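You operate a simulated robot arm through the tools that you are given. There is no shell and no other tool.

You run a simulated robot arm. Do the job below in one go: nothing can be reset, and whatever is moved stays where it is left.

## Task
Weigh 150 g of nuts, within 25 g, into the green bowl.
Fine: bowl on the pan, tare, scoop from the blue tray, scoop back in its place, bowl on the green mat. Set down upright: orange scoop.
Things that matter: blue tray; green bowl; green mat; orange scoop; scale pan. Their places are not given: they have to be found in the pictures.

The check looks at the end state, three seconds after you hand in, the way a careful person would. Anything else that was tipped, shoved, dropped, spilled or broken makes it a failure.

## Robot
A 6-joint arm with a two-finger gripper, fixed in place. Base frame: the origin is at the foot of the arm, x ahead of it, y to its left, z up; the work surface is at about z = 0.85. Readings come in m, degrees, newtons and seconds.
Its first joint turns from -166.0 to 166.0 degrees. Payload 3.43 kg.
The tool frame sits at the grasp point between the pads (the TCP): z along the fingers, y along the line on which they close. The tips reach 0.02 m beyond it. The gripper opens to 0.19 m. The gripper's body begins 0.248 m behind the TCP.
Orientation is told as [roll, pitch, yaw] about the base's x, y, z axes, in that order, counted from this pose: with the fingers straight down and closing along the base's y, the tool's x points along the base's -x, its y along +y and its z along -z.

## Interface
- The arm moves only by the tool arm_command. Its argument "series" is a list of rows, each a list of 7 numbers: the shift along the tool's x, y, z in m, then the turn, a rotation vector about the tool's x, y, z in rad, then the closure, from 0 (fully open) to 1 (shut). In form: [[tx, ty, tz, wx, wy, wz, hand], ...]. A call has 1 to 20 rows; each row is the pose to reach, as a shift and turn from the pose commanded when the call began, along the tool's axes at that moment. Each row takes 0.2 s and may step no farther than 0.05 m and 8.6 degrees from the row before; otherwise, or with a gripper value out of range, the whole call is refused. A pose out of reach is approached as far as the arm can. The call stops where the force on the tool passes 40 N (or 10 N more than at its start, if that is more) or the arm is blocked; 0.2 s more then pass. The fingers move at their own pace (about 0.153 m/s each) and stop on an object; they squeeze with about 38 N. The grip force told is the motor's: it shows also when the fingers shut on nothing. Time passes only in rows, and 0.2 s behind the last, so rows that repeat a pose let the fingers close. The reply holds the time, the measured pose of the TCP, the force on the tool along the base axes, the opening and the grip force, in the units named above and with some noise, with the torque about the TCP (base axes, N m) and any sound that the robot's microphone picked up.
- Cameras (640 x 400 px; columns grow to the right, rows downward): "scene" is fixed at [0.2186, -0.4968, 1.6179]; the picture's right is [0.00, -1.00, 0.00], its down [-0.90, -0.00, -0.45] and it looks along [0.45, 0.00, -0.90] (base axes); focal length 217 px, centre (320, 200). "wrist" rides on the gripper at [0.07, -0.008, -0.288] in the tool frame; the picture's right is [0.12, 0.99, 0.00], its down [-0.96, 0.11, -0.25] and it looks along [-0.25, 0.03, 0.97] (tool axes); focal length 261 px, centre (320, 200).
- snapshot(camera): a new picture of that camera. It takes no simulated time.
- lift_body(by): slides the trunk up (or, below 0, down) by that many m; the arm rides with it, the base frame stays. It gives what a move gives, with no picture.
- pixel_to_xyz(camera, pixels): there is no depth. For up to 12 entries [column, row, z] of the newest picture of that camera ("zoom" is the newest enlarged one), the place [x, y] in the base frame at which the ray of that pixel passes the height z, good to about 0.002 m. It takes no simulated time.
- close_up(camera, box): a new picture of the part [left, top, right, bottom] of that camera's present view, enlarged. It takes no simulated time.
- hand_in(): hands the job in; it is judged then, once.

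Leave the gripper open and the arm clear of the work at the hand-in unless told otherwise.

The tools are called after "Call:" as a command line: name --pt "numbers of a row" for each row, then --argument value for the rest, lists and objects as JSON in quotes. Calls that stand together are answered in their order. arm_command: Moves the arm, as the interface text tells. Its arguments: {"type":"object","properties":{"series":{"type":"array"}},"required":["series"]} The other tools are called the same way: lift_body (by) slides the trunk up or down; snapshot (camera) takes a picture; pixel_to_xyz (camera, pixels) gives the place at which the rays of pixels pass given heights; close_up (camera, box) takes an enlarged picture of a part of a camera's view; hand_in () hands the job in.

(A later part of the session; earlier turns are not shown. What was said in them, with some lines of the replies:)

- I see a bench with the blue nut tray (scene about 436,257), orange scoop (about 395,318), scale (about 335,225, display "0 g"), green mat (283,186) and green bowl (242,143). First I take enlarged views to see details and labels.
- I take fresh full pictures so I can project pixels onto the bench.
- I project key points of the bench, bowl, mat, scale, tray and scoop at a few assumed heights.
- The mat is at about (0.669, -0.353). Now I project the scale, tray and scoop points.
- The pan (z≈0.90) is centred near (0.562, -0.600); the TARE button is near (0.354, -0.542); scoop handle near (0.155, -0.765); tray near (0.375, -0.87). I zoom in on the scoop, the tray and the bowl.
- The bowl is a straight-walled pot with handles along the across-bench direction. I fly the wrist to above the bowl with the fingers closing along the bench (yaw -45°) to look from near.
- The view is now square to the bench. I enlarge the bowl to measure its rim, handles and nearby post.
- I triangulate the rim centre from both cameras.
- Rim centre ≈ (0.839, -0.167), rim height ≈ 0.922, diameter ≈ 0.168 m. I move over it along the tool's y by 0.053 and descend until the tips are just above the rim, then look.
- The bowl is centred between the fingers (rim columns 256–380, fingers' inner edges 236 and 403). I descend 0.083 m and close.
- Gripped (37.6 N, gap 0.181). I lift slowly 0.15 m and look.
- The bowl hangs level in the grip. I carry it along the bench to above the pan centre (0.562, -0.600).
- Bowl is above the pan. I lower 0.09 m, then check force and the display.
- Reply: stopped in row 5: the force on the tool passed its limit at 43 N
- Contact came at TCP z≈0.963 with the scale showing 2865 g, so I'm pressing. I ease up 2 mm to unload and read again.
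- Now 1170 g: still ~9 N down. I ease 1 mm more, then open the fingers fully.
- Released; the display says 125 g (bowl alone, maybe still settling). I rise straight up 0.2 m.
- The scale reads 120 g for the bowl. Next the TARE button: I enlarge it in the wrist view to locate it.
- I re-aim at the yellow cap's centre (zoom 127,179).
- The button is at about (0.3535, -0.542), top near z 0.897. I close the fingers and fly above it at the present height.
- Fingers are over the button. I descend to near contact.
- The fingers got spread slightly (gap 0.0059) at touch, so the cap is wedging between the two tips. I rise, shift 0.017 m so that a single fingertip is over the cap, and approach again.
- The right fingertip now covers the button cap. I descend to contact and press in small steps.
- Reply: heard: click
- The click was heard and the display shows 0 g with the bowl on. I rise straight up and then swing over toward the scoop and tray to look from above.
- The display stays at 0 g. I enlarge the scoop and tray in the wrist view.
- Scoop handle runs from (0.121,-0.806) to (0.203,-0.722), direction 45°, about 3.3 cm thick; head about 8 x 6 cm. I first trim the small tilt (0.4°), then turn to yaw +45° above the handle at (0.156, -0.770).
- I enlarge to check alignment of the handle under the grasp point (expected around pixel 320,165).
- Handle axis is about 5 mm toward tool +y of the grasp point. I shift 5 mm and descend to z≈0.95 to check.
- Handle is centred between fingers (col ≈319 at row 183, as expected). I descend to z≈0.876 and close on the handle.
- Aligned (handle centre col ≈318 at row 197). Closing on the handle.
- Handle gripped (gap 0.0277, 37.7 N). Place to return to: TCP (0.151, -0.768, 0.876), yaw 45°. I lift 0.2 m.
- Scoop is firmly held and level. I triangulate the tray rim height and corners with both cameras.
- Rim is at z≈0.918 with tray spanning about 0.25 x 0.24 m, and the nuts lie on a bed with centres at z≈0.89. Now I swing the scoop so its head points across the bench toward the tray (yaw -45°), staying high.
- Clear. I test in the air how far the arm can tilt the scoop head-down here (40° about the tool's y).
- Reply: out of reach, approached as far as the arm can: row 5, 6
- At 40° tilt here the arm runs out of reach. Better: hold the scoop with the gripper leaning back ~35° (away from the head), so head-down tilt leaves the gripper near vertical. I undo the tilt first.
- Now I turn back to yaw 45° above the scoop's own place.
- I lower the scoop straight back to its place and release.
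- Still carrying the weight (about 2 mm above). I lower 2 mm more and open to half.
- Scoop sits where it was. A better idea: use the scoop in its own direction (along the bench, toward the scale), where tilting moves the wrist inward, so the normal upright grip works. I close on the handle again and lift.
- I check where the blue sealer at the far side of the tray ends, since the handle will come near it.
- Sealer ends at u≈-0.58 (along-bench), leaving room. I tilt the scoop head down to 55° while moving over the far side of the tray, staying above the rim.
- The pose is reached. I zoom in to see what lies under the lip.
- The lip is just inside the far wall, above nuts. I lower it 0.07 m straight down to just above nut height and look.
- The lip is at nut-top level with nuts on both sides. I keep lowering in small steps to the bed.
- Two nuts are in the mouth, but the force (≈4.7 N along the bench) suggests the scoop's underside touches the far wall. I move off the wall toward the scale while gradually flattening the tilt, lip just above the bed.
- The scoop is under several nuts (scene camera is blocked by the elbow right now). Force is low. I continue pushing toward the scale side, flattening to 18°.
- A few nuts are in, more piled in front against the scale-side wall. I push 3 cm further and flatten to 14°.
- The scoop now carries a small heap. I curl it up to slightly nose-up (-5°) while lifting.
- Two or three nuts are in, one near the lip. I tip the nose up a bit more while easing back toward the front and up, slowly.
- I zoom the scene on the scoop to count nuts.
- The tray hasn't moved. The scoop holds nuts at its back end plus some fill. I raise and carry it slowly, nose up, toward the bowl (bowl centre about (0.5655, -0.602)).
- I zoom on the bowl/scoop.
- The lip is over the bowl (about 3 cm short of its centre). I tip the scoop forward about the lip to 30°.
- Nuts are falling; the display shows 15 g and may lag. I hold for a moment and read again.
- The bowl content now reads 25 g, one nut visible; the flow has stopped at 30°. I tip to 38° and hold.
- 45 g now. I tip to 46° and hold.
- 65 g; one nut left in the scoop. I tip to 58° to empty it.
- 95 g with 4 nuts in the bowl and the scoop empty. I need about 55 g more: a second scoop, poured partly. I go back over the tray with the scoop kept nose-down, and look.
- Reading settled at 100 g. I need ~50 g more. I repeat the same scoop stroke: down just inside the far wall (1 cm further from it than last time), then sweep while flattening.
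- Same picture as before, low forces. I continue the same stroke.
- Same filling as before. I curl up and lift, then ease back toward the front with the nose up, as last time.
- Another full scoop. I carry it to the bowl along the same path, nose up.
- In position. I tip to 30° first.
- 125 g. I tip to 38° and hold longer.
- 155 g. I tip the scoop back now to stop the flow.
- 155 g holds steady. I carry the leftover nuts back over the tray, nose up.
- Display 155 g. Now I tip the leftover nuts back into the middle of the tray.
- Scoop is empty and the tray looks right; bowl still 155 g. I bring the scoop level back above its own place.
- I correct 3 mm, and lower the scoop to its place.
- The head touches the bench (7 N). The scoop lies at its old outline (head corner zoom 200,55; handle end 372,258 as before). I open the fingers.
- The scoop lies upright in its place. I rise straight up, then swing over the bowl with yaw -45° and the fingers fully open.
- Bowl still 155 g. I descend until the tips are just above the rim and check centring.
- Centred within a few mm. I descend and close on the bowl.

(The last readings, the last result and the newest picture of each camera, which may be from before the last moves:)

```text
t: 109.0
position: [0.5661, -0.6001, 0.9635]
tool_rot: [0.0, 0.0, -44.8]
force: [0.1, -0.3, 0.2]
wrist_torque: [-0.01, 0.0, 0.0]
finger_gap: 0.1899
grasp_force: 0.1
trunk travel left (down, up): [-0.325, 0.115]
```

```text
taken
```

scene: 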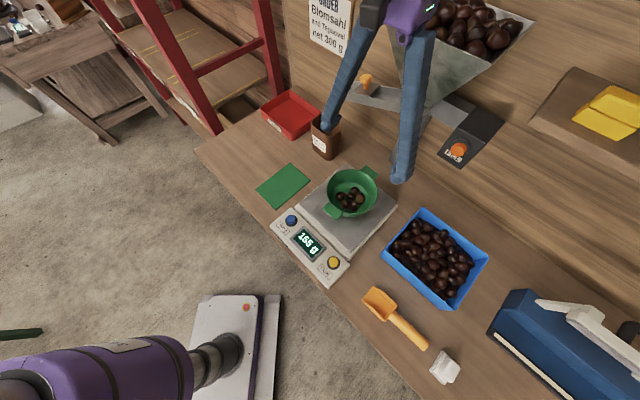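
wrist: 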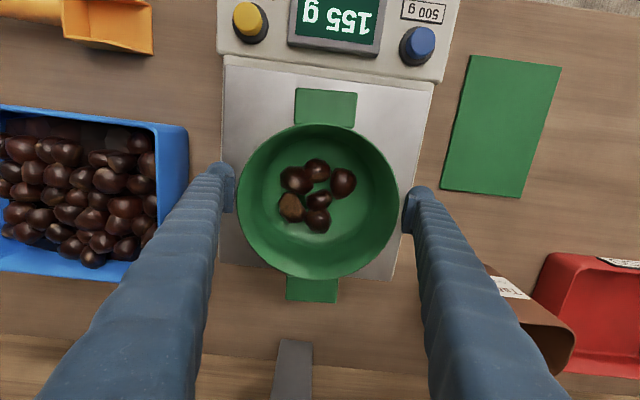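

Aligned, display 155 g. I close gently and lift slowly.

Call:
arm_command --pt "0 0 0 0 0 0 0.1" --pt "0 0 0 0 0 0 0.5" --pt "0 0 0 0 0 0 1" --pt "0 0 0 0 0 0 1" --pt "0 0 0 0 0 0 1"

Call:
arm_command --pt "0 0 -0.005 0 0 0 1" --pt "0 0 -0.015 0 0 0 1" --pt "0 0 -0.03 0 0 0 1" --pt "0 0 -0.045 0 0 0 1" --pt "0 0 -0.06 0 0 0 1" --pt "0 0 -0.075 0 0 0 1" --pt "0 0 -0.085 0 0 0 1" --pt "0 0 -0.09 0 0 0 1" --pt "0 0 -0.09 0 0 0 1"

Call:
snapshot --camera "wrist"

Call:
snapshot --camera "scene"

```text
t: 110.2
position: [0.5675, -0.6007, 0.9638]
tool_rot: [0.0, 0.0, -44.8]
force: [0.9, -0.5, 2.1]
wrist_torque: [0.04, 0.01, 0.01]
finger_gap: 0.1803
grasp_force: 37.8
trunk travel left (down, up): [-0.325, 0.115]
```

```text
t: 112.2
position: [0.5681, -0.6017, 1.0534]
tool_rot: [0.0, 0.1, -44.8]
force: [-0.8, 1.0, -2.1]
wrist_torque: [0.0, 0.02, 0.04]
finger_gap: 0.1806
grasp_force: 38.1
trunk travel left (down, up): [-0.325, 0.115]
```

```text
taken
```

wrist: 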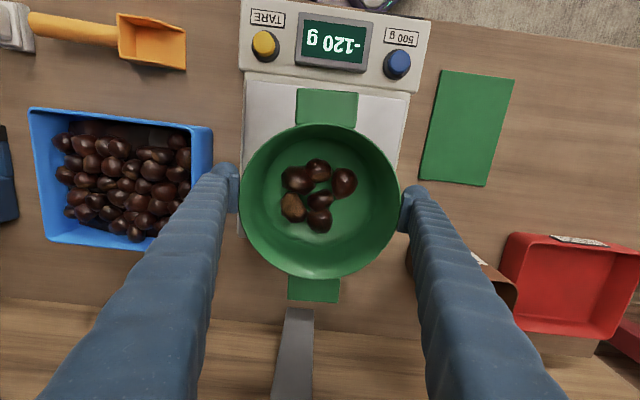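

```text
taken
```

scene: 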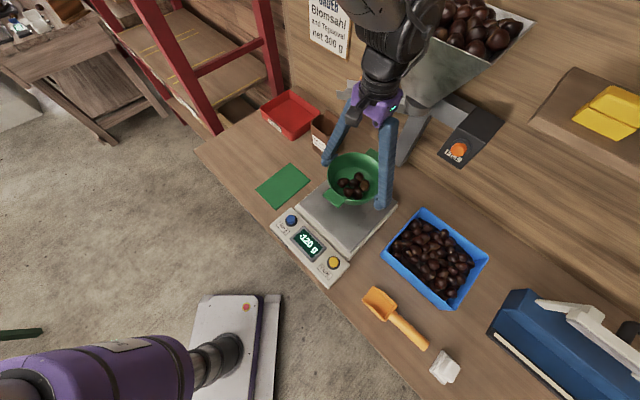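

The scale reads -120 g, the bowl (with nuts) is in hand. I verify the mat's corners from this view.

Call:
pixel_to_xyz --camera "wrist" --pixels '[[442, 70, 0.852], [514, 79, 0.852], [486, 187, 0.852], [420, 180, 0.852]]'

Call:
close_up --camera "scene" --box '[240, 150, 330, 220]'

Call:
pixel_to_xyz --camera "scene" --pixels '[[289.5, 163.5, 0.852], [310.5, 178.5, 0.852], [276.5, 208.5, 0.852], [255.5, 187.5, 0.852]]'

```text
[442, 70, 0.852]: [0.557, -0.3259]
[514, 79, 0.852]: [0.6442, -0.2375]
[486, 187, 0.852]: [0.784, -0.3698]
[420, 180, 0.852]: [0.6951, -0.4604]
```

```text
5.71 times, centred on (285, 185) of scene
```

zoom: 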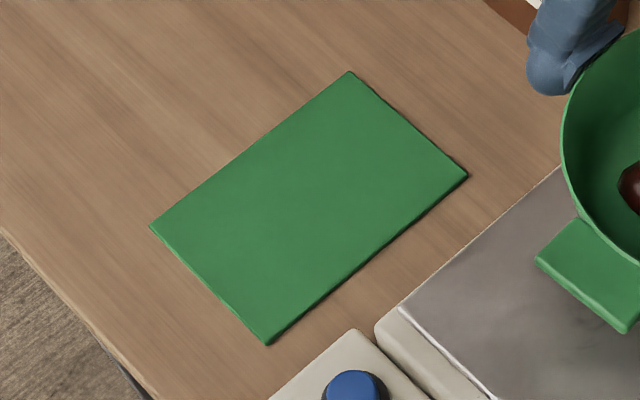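

```text
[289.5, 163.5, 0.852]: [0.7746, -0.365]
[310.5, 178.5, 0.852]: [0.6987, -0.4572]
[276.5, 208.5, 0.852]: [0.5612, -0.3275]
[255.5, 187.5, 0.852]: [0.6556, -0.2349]
```

Mat centre is about (0.669, -0.349). I carry the bowl there smoothly at the present height.

Call:
arm_command --pt "0.001 0.0025 0 0 0 0 1" --pt "0.0043 0.01 0 0 0 0 1" --pt "0.0106 0.025 0 0 0 0 1" --pt "0.0192 0.0451 0 0 0 0 1" --pt "0.0288 0.0676 0 0 0 0 1" --pt "0.0383 0.0901 0 0 0 0 1" --pt "0.0479 0.1127 0 0 0 0 1" --pt "0.0575 0.1352 0 0 0 0 1" --pt "0.0671 0.1578 0 0 0 0 1" --pt "0.0767 0.1803 0 0 0 0 1" --pt "0.0863 0.2028 0 0 0 0 1" --pt "0.0948 0.2229 0 0 0 0 1" --pt "0.1012 0.2379 0 0 0 0 1" --pt "0.1054 0.2479 0 0 0 0 1" --pt "0.1065 0.2504 0 0 0 0 1" --pt "0.1065 0.2504 0 0 0 0 1"

Call:
snapshot --camera "wrist"

Call:
close_up --camera "scene" --box '[220, 100, 380, 230]'

```text
t: 115.6
position: [0.6679, -0.3478, 1.0538]
tool_rot: [-0.1, 0.1, -44.8]
force: [-0.2, -0.1, -2.7]
wrist_torque: [0.03, -0.03, 0.0]
finger_gap: 0.18
grasp_force: 38.0
trunk travel left (down, up): [-0.325, 0.115]
```

```text
taken
```

wrist: 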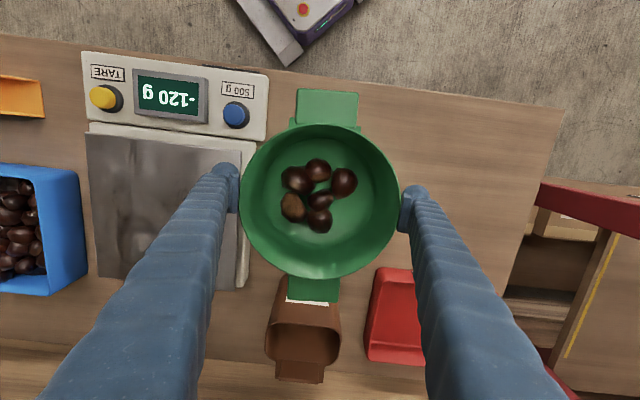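

```text
3.08 times, centred on (300, 165) of scene
```

zoom: 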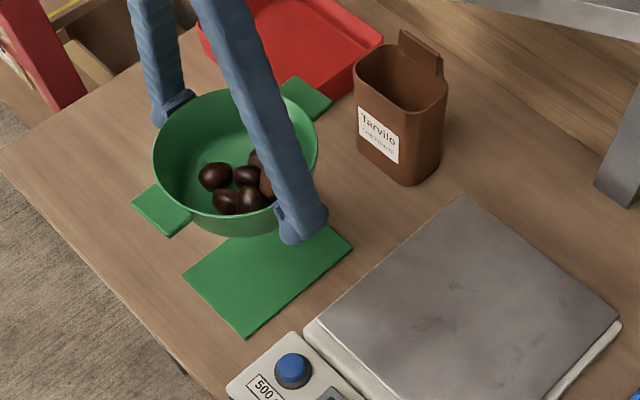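

Before lowering I check the left finger's clearance to the scale's edge.

Call:
close_up --camera "wrist" --box '[160, 60, 300, 310]'

Call:
pixel_to_xyz --camera "wrist" --pixels '[[268, 80, 0.89], [264, 138, 0.89], [256, 143, 0.89], [248, 240, 0.89], [241, 288, 0.89], [256, 143, 0.87], [241, 288, 0.87]]'

```text
1.60 times, centred on (230, 185) of wrist
```

zoom: 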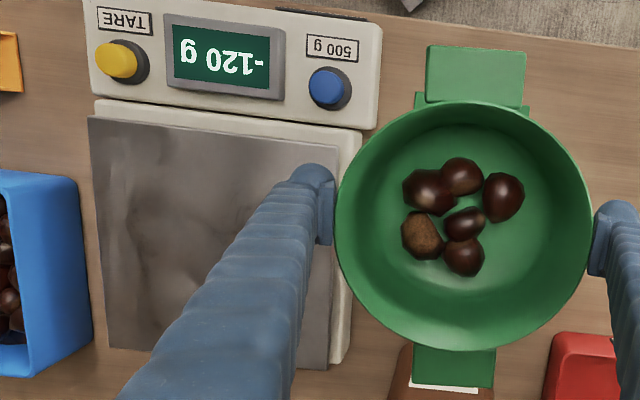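

```text
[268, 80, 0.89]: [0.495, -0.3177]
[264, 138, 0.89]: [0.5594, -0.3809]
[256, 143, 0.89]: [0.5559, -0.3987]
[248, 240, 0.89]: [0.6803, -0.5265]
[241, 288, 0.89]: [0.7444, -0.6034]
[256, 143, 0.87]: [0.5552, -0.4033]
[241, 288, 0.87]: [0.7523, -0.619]
```

The scale's body edge (u≈0.111) would be within a few mm of the left finger. I rotate the bowl 45° (fingers closing along base y) and shift 6 mm away from the scale, which gives clearance.

Call:
arm_command --pt "-0.0002 0.0008 0 0 0 -0.1 1" --pt "-0.0005 0.0016 0 0 0 -0.2 1" --pt "-0.0007 0.0024 0 0 0 -0.3 1" --pt "-0.0009 0.0032 0 0 0 -0.4 1" --pt "-0.0011 0.004 0 0 0 -0.5 1" --pt "-0.0013 0.0048 0 0 0 -0.6 1" --pt "-0.0015 0.0054 0 0 0 -0.7 1" --pt "-0.0016 0.0056 0 0 0 -0.782 1" --pt "-0.0016 0.0056 0 0 0 -0.782 1"

Call:
snapshot --camera "wrist"

Call:
close_up --camera "scene" --box '[220, 100, 380, 230]'

```text
t: 117.6
position: [0.6714, -0.3463, 1.053]
tool_rot: [0.0, 0.1, 0.1]
force: [0.1, 0.1, -3.3]
wrist_torque: [0.0, 0.02, -0.01]
finger_gap: 0.1805
grasp_force: 38.3
trunk travel left (down, up): [-0.325, 0.115]
```

```text
taken
```

wrist: 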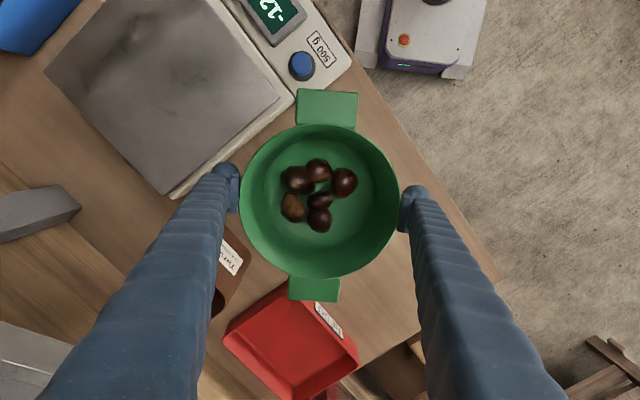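

```text
3.08 times, centred on (300, 165) of scene
```

zoom: 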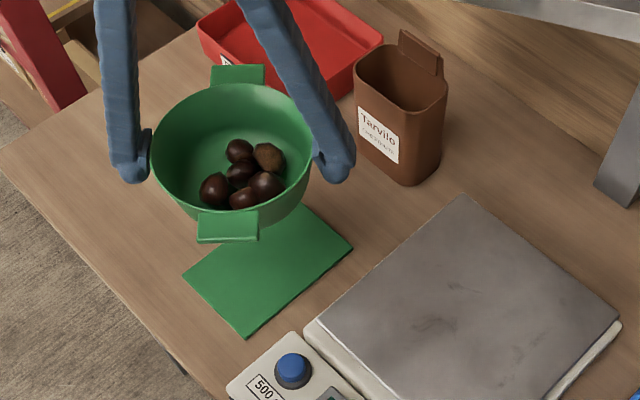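

Both handle and finger now clear the scale and jug. I lower toward the mat, slowing before contact.

Call:
arm_command --pt "0 0 0.02 0 0 0 1" --pt "0 0 0.05 0 0 0 1" --pt "0 0 0.08 0 0 0 1" --pt "0 0 0.11 0 0 0 1" --pt "0 0 0.13 0 0 0 1" --pt "0 0 0.143 0 0 0 1" --pt "0 0 0.148 0 0 0 1" --pt "0 0 0.148 0 0 0 1"

Call:
snapshot --camera "wrist"

Call:
close_up --camera "scene" --box '[220, 100, 380, 230]'

```text
t: 119.4
position: [0.6726, -0.3465, 0.9053]
tool_rot: [0.0, 0.0, 0.0]
force: [0.4, 0.1, -2.2]
wrist_torque: [0.0, 0.01, -0.01]
finger_gap: 0.1799
grasp_force: 38.2
trunk travel left (down, up): [-0.325, 0.115]
```

```text
taken
```

wrist: 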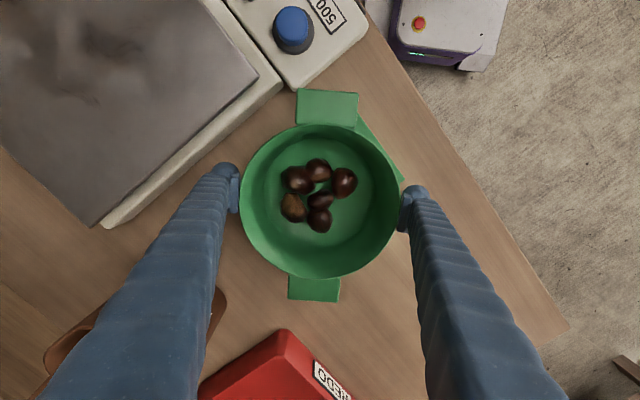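

```text
3.08 times, centred on (300, 165) of scene
```

zoom: 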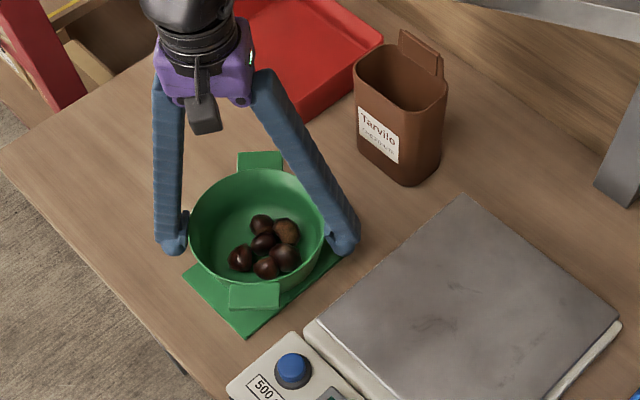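

Hovering a few mm above the mat, well centred and clear of the scale. I lower in 1 mm steps.

Call:
arm_command --pt "0 0 0.001 0 0 0 1" --pt "0 0 0.002 0 0 0 1" --pt "0 0 0.003 0 0 0 1" --pt "0 0 0.003 0 0 0 1"

```text
t: 120.4
position: [0.6728, -0.3459, 0.9057]
tool_rot: [-0.1, -0.2, 0.0]
force: [-4.4, 1.1, 11.6]
wrist_torque: [0.63, 0.27, 0.24]
finger_gap: 0.1799
grasp_force: 38.0
trunk travel left (down, up): [-0.325, 0.115]
stopped in row 4: the force on the tool passed its limit at 41 N (the readings are from after the stop); the commanded pose is now the measured one
```

Contact with the mat made. I ease up ~1.5 mm to unload, then open.

Call:
arm_command --pt "0 0 -0.001 0 0 0 1" --pt "0 0 -0.0015 0 0 0 1" --pt "0 0 -0.0015 0 0 0 1"

Call:
close_up --camera "scene" --box '[220, 100, 380, 230]'

```text
t: 121.2
position: [0.6744, -0.3481, 0.9059]
tool_rot: [-0.1, -0.3, 0.0]
force: [0.3, 0.1, -2.0]
wrist_torque: [0.05, -0.01, -0.01]
finger_gap: 0.1802
grasp_force: 37.9
trunk travel left (down, up): [-0.325, 0.115]
```

```text
3.08 times, centred on (300, 165) of scene
```

zoom: 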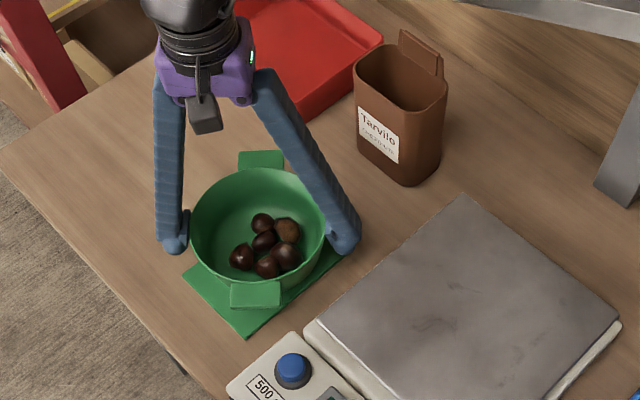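

Load is ~the bowl's own weight, so it's within a millimetre of the mat. I lower 1 mm and open the fingers.

Call:
arm_command --pt "0 0 0.001 0 0 0 1" --pt "0 0 0.001 0 0 0 1" --pt "0 0 0.001 0 0 0 0.3" --pt "0 0 0.001 0 0 0 0" --pt "0 0 0.001 0 0 0 0" --pt "0 0 0.001 0 0 0 0"

Call:
snapshot --camera "wrist"

Call:
close_up --camera "scene" --box '[220, 100, 380, 230]'

```text
t: 122.6
position: [0.674, -0.3483, 0.9043]
tool_rot: [-0.1, -0.2, 0.0]
force: [0.2, 0.0, -0.3]
wrist_torque: [-0.03, 0.0, -0.01]
finger_gap: 0.1899
grasp_force: 0.0
trunk travel left (down, up): [-0.325, 0.115]
```

```text
taken
```

wrist: 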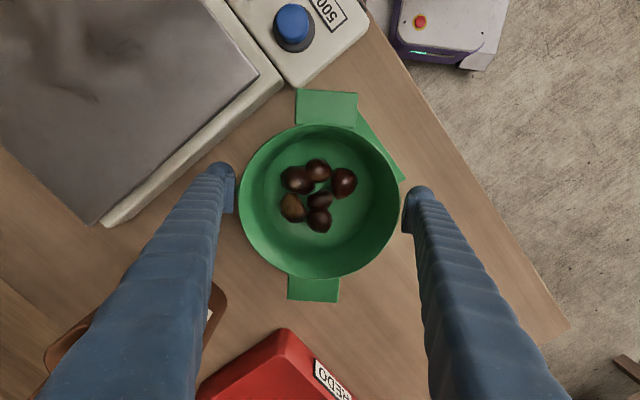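

```text
3.08 times, centred on (300, 165) of scene
```

zoom: 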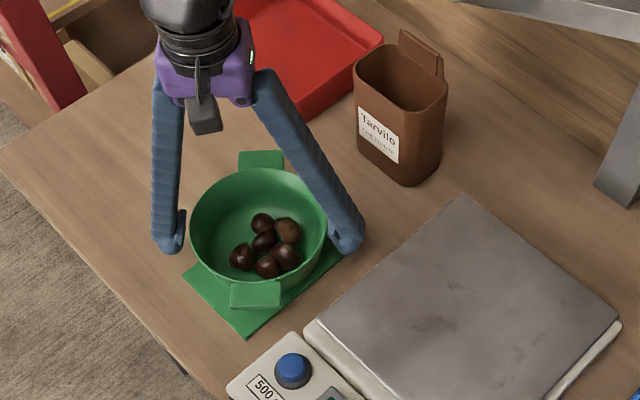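

Released upright on the mat. I rise straight up.

Call:
arm_command --pt "0 0 -0.01 0 0 0 0" --pt "0 0 -0.03 0 0 0 0" --pt "0 0 -0.06 0 0 0 0" --pt "0 0 -0.1 0 0 0 0" --pt "0 0 -0.145 0 0 0 0" --pt "0 0 -0.19 0 0 0 0" --pt "0 0 -0.235 0 0 0 0" --pt "0 0 -0.28 0 0 0 0" --pt "0 0 -0.325 0 0 0 0" --pt "0 0 -0.37 0 0 0 0" --pt "0 0 -0.4 0 0 0 0" --pt "0 0 -0.4 0 0 0 0"

Call:
snapshot --camera "scene"

Call:
snapshot --camera "wrist"

```text
t: 125.2
position: [0.6724, -0.3488, 1.303]
tool_rot: [-0.2, -0.1, -0.1]
force: [0.7, -0.2, -0.3]
wrist_torque: [0.0, 0.02, -0.02]
finger_gap: 0.1904
grasp_force: 0.1
trunk travel left (down, up): [-0.325, 0.115]
```

```text
taken
```

scene: 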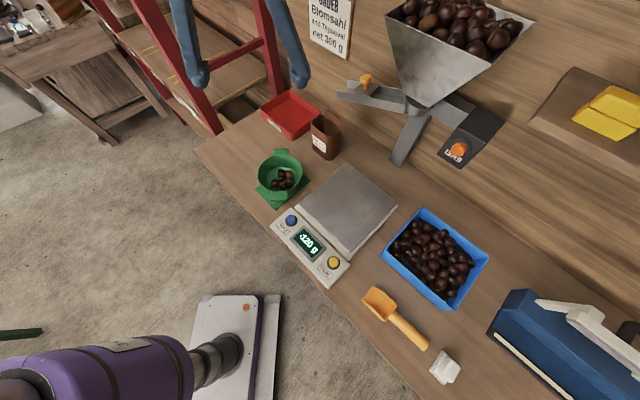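

```text
taken
```

wrist: 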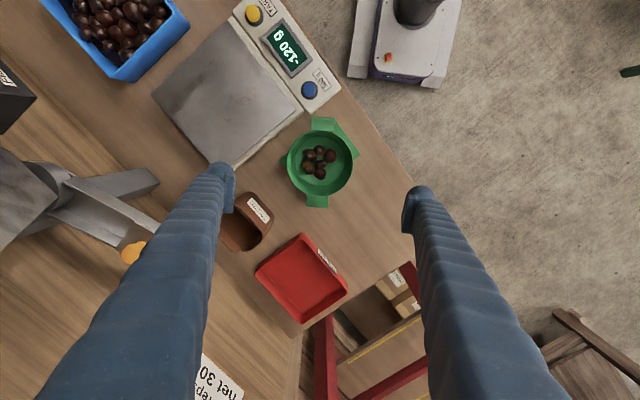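

I zoom in for a final check of bowl on mat, scoop, tray and scale.

Call:
close_up --camera "scene" --box '[230, 130, 350, 220]'

Call:
close_up --camera "scene" --box '[260, 160, 500, 390]'

Call:
close_up --camera "wrist" --box '[240, 80, 420, 240]'

Call:
close_up --camera "scene" --box '[340, 270, 480, 390]'

```text
4.44 times, centred on (290, 175) of scene
```

zoom: 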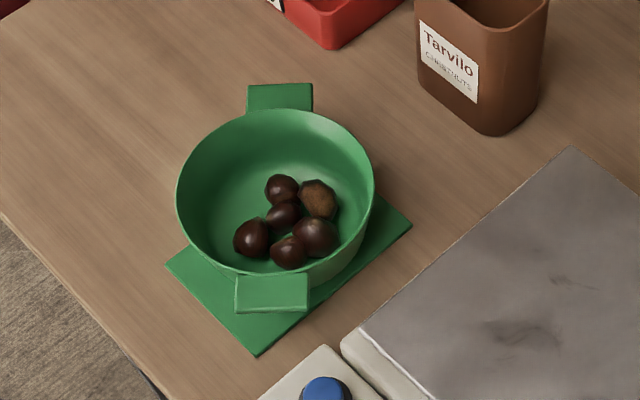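

```text
1.74 times, centred on (380, 275) of scene
```

zoom: 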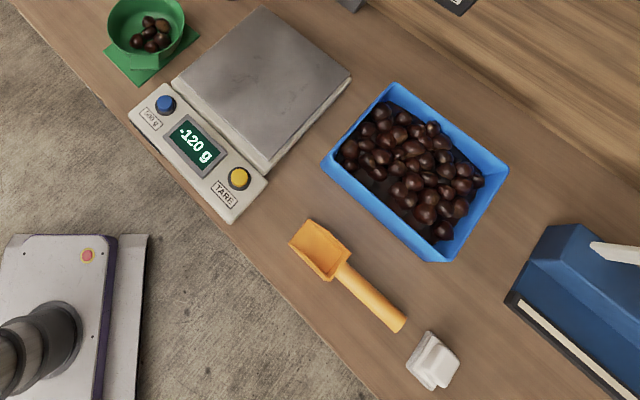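

```text
2.50 times, centred on (330, 160) of wrist
```

zoom: 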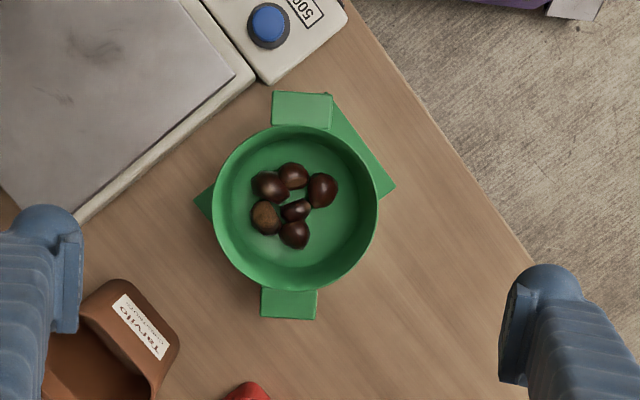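

```text
3.33 times, centred on (410, 330) of scene
```

zoom: 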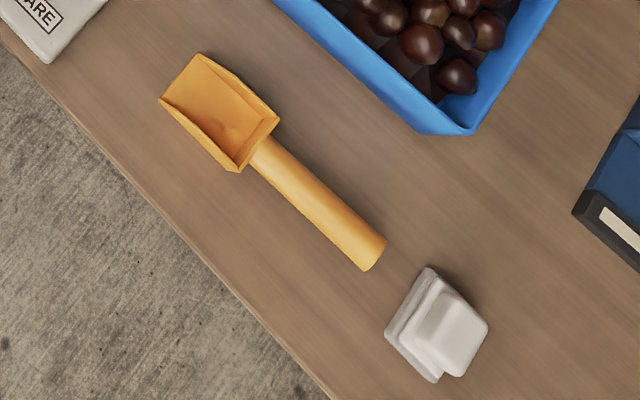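

Bowl with about 155 g stands level and centred on the mat. The scoop is upright in its place. Tray, block, jug and red tray have not moved, and I see no stray nuts. The gripper is open and high above the bench, so I hand in.

Call:
hand_in

```text
The job is handed in.
```

The job is handed in: the green bowl is on the green mat with about 155 g of nuts in it. The scale last read 155 g, after I had tared it with the bowl on the pan.

- **Weighing:** I took two scoops from the blue tray. The first went in whole. I stopped pouring the second at 155 g and tipped the leftover nuts back into the tray.
- **Scoop:** it is back in its original place, upright.
- **Bowl:** it stands level and close to the mat's centre. I turned it about 45° while setting it down, so the fingers and handles would clear the scale.
- **Contact along the way:** on the first scoop the orange scoop briefly pressed the tray's far wall at about 5 N, but the tray did not move. The arm pressed on the pan, and later on the mat, to the 40 N stop limit while setting the bowl down.
- **Final view:** I saw no stray nuts, and nothing else had moved. With the bowl off the pan, the scale shows -120 g, the bowl's own weight.

The gripper is open and well above the bench.
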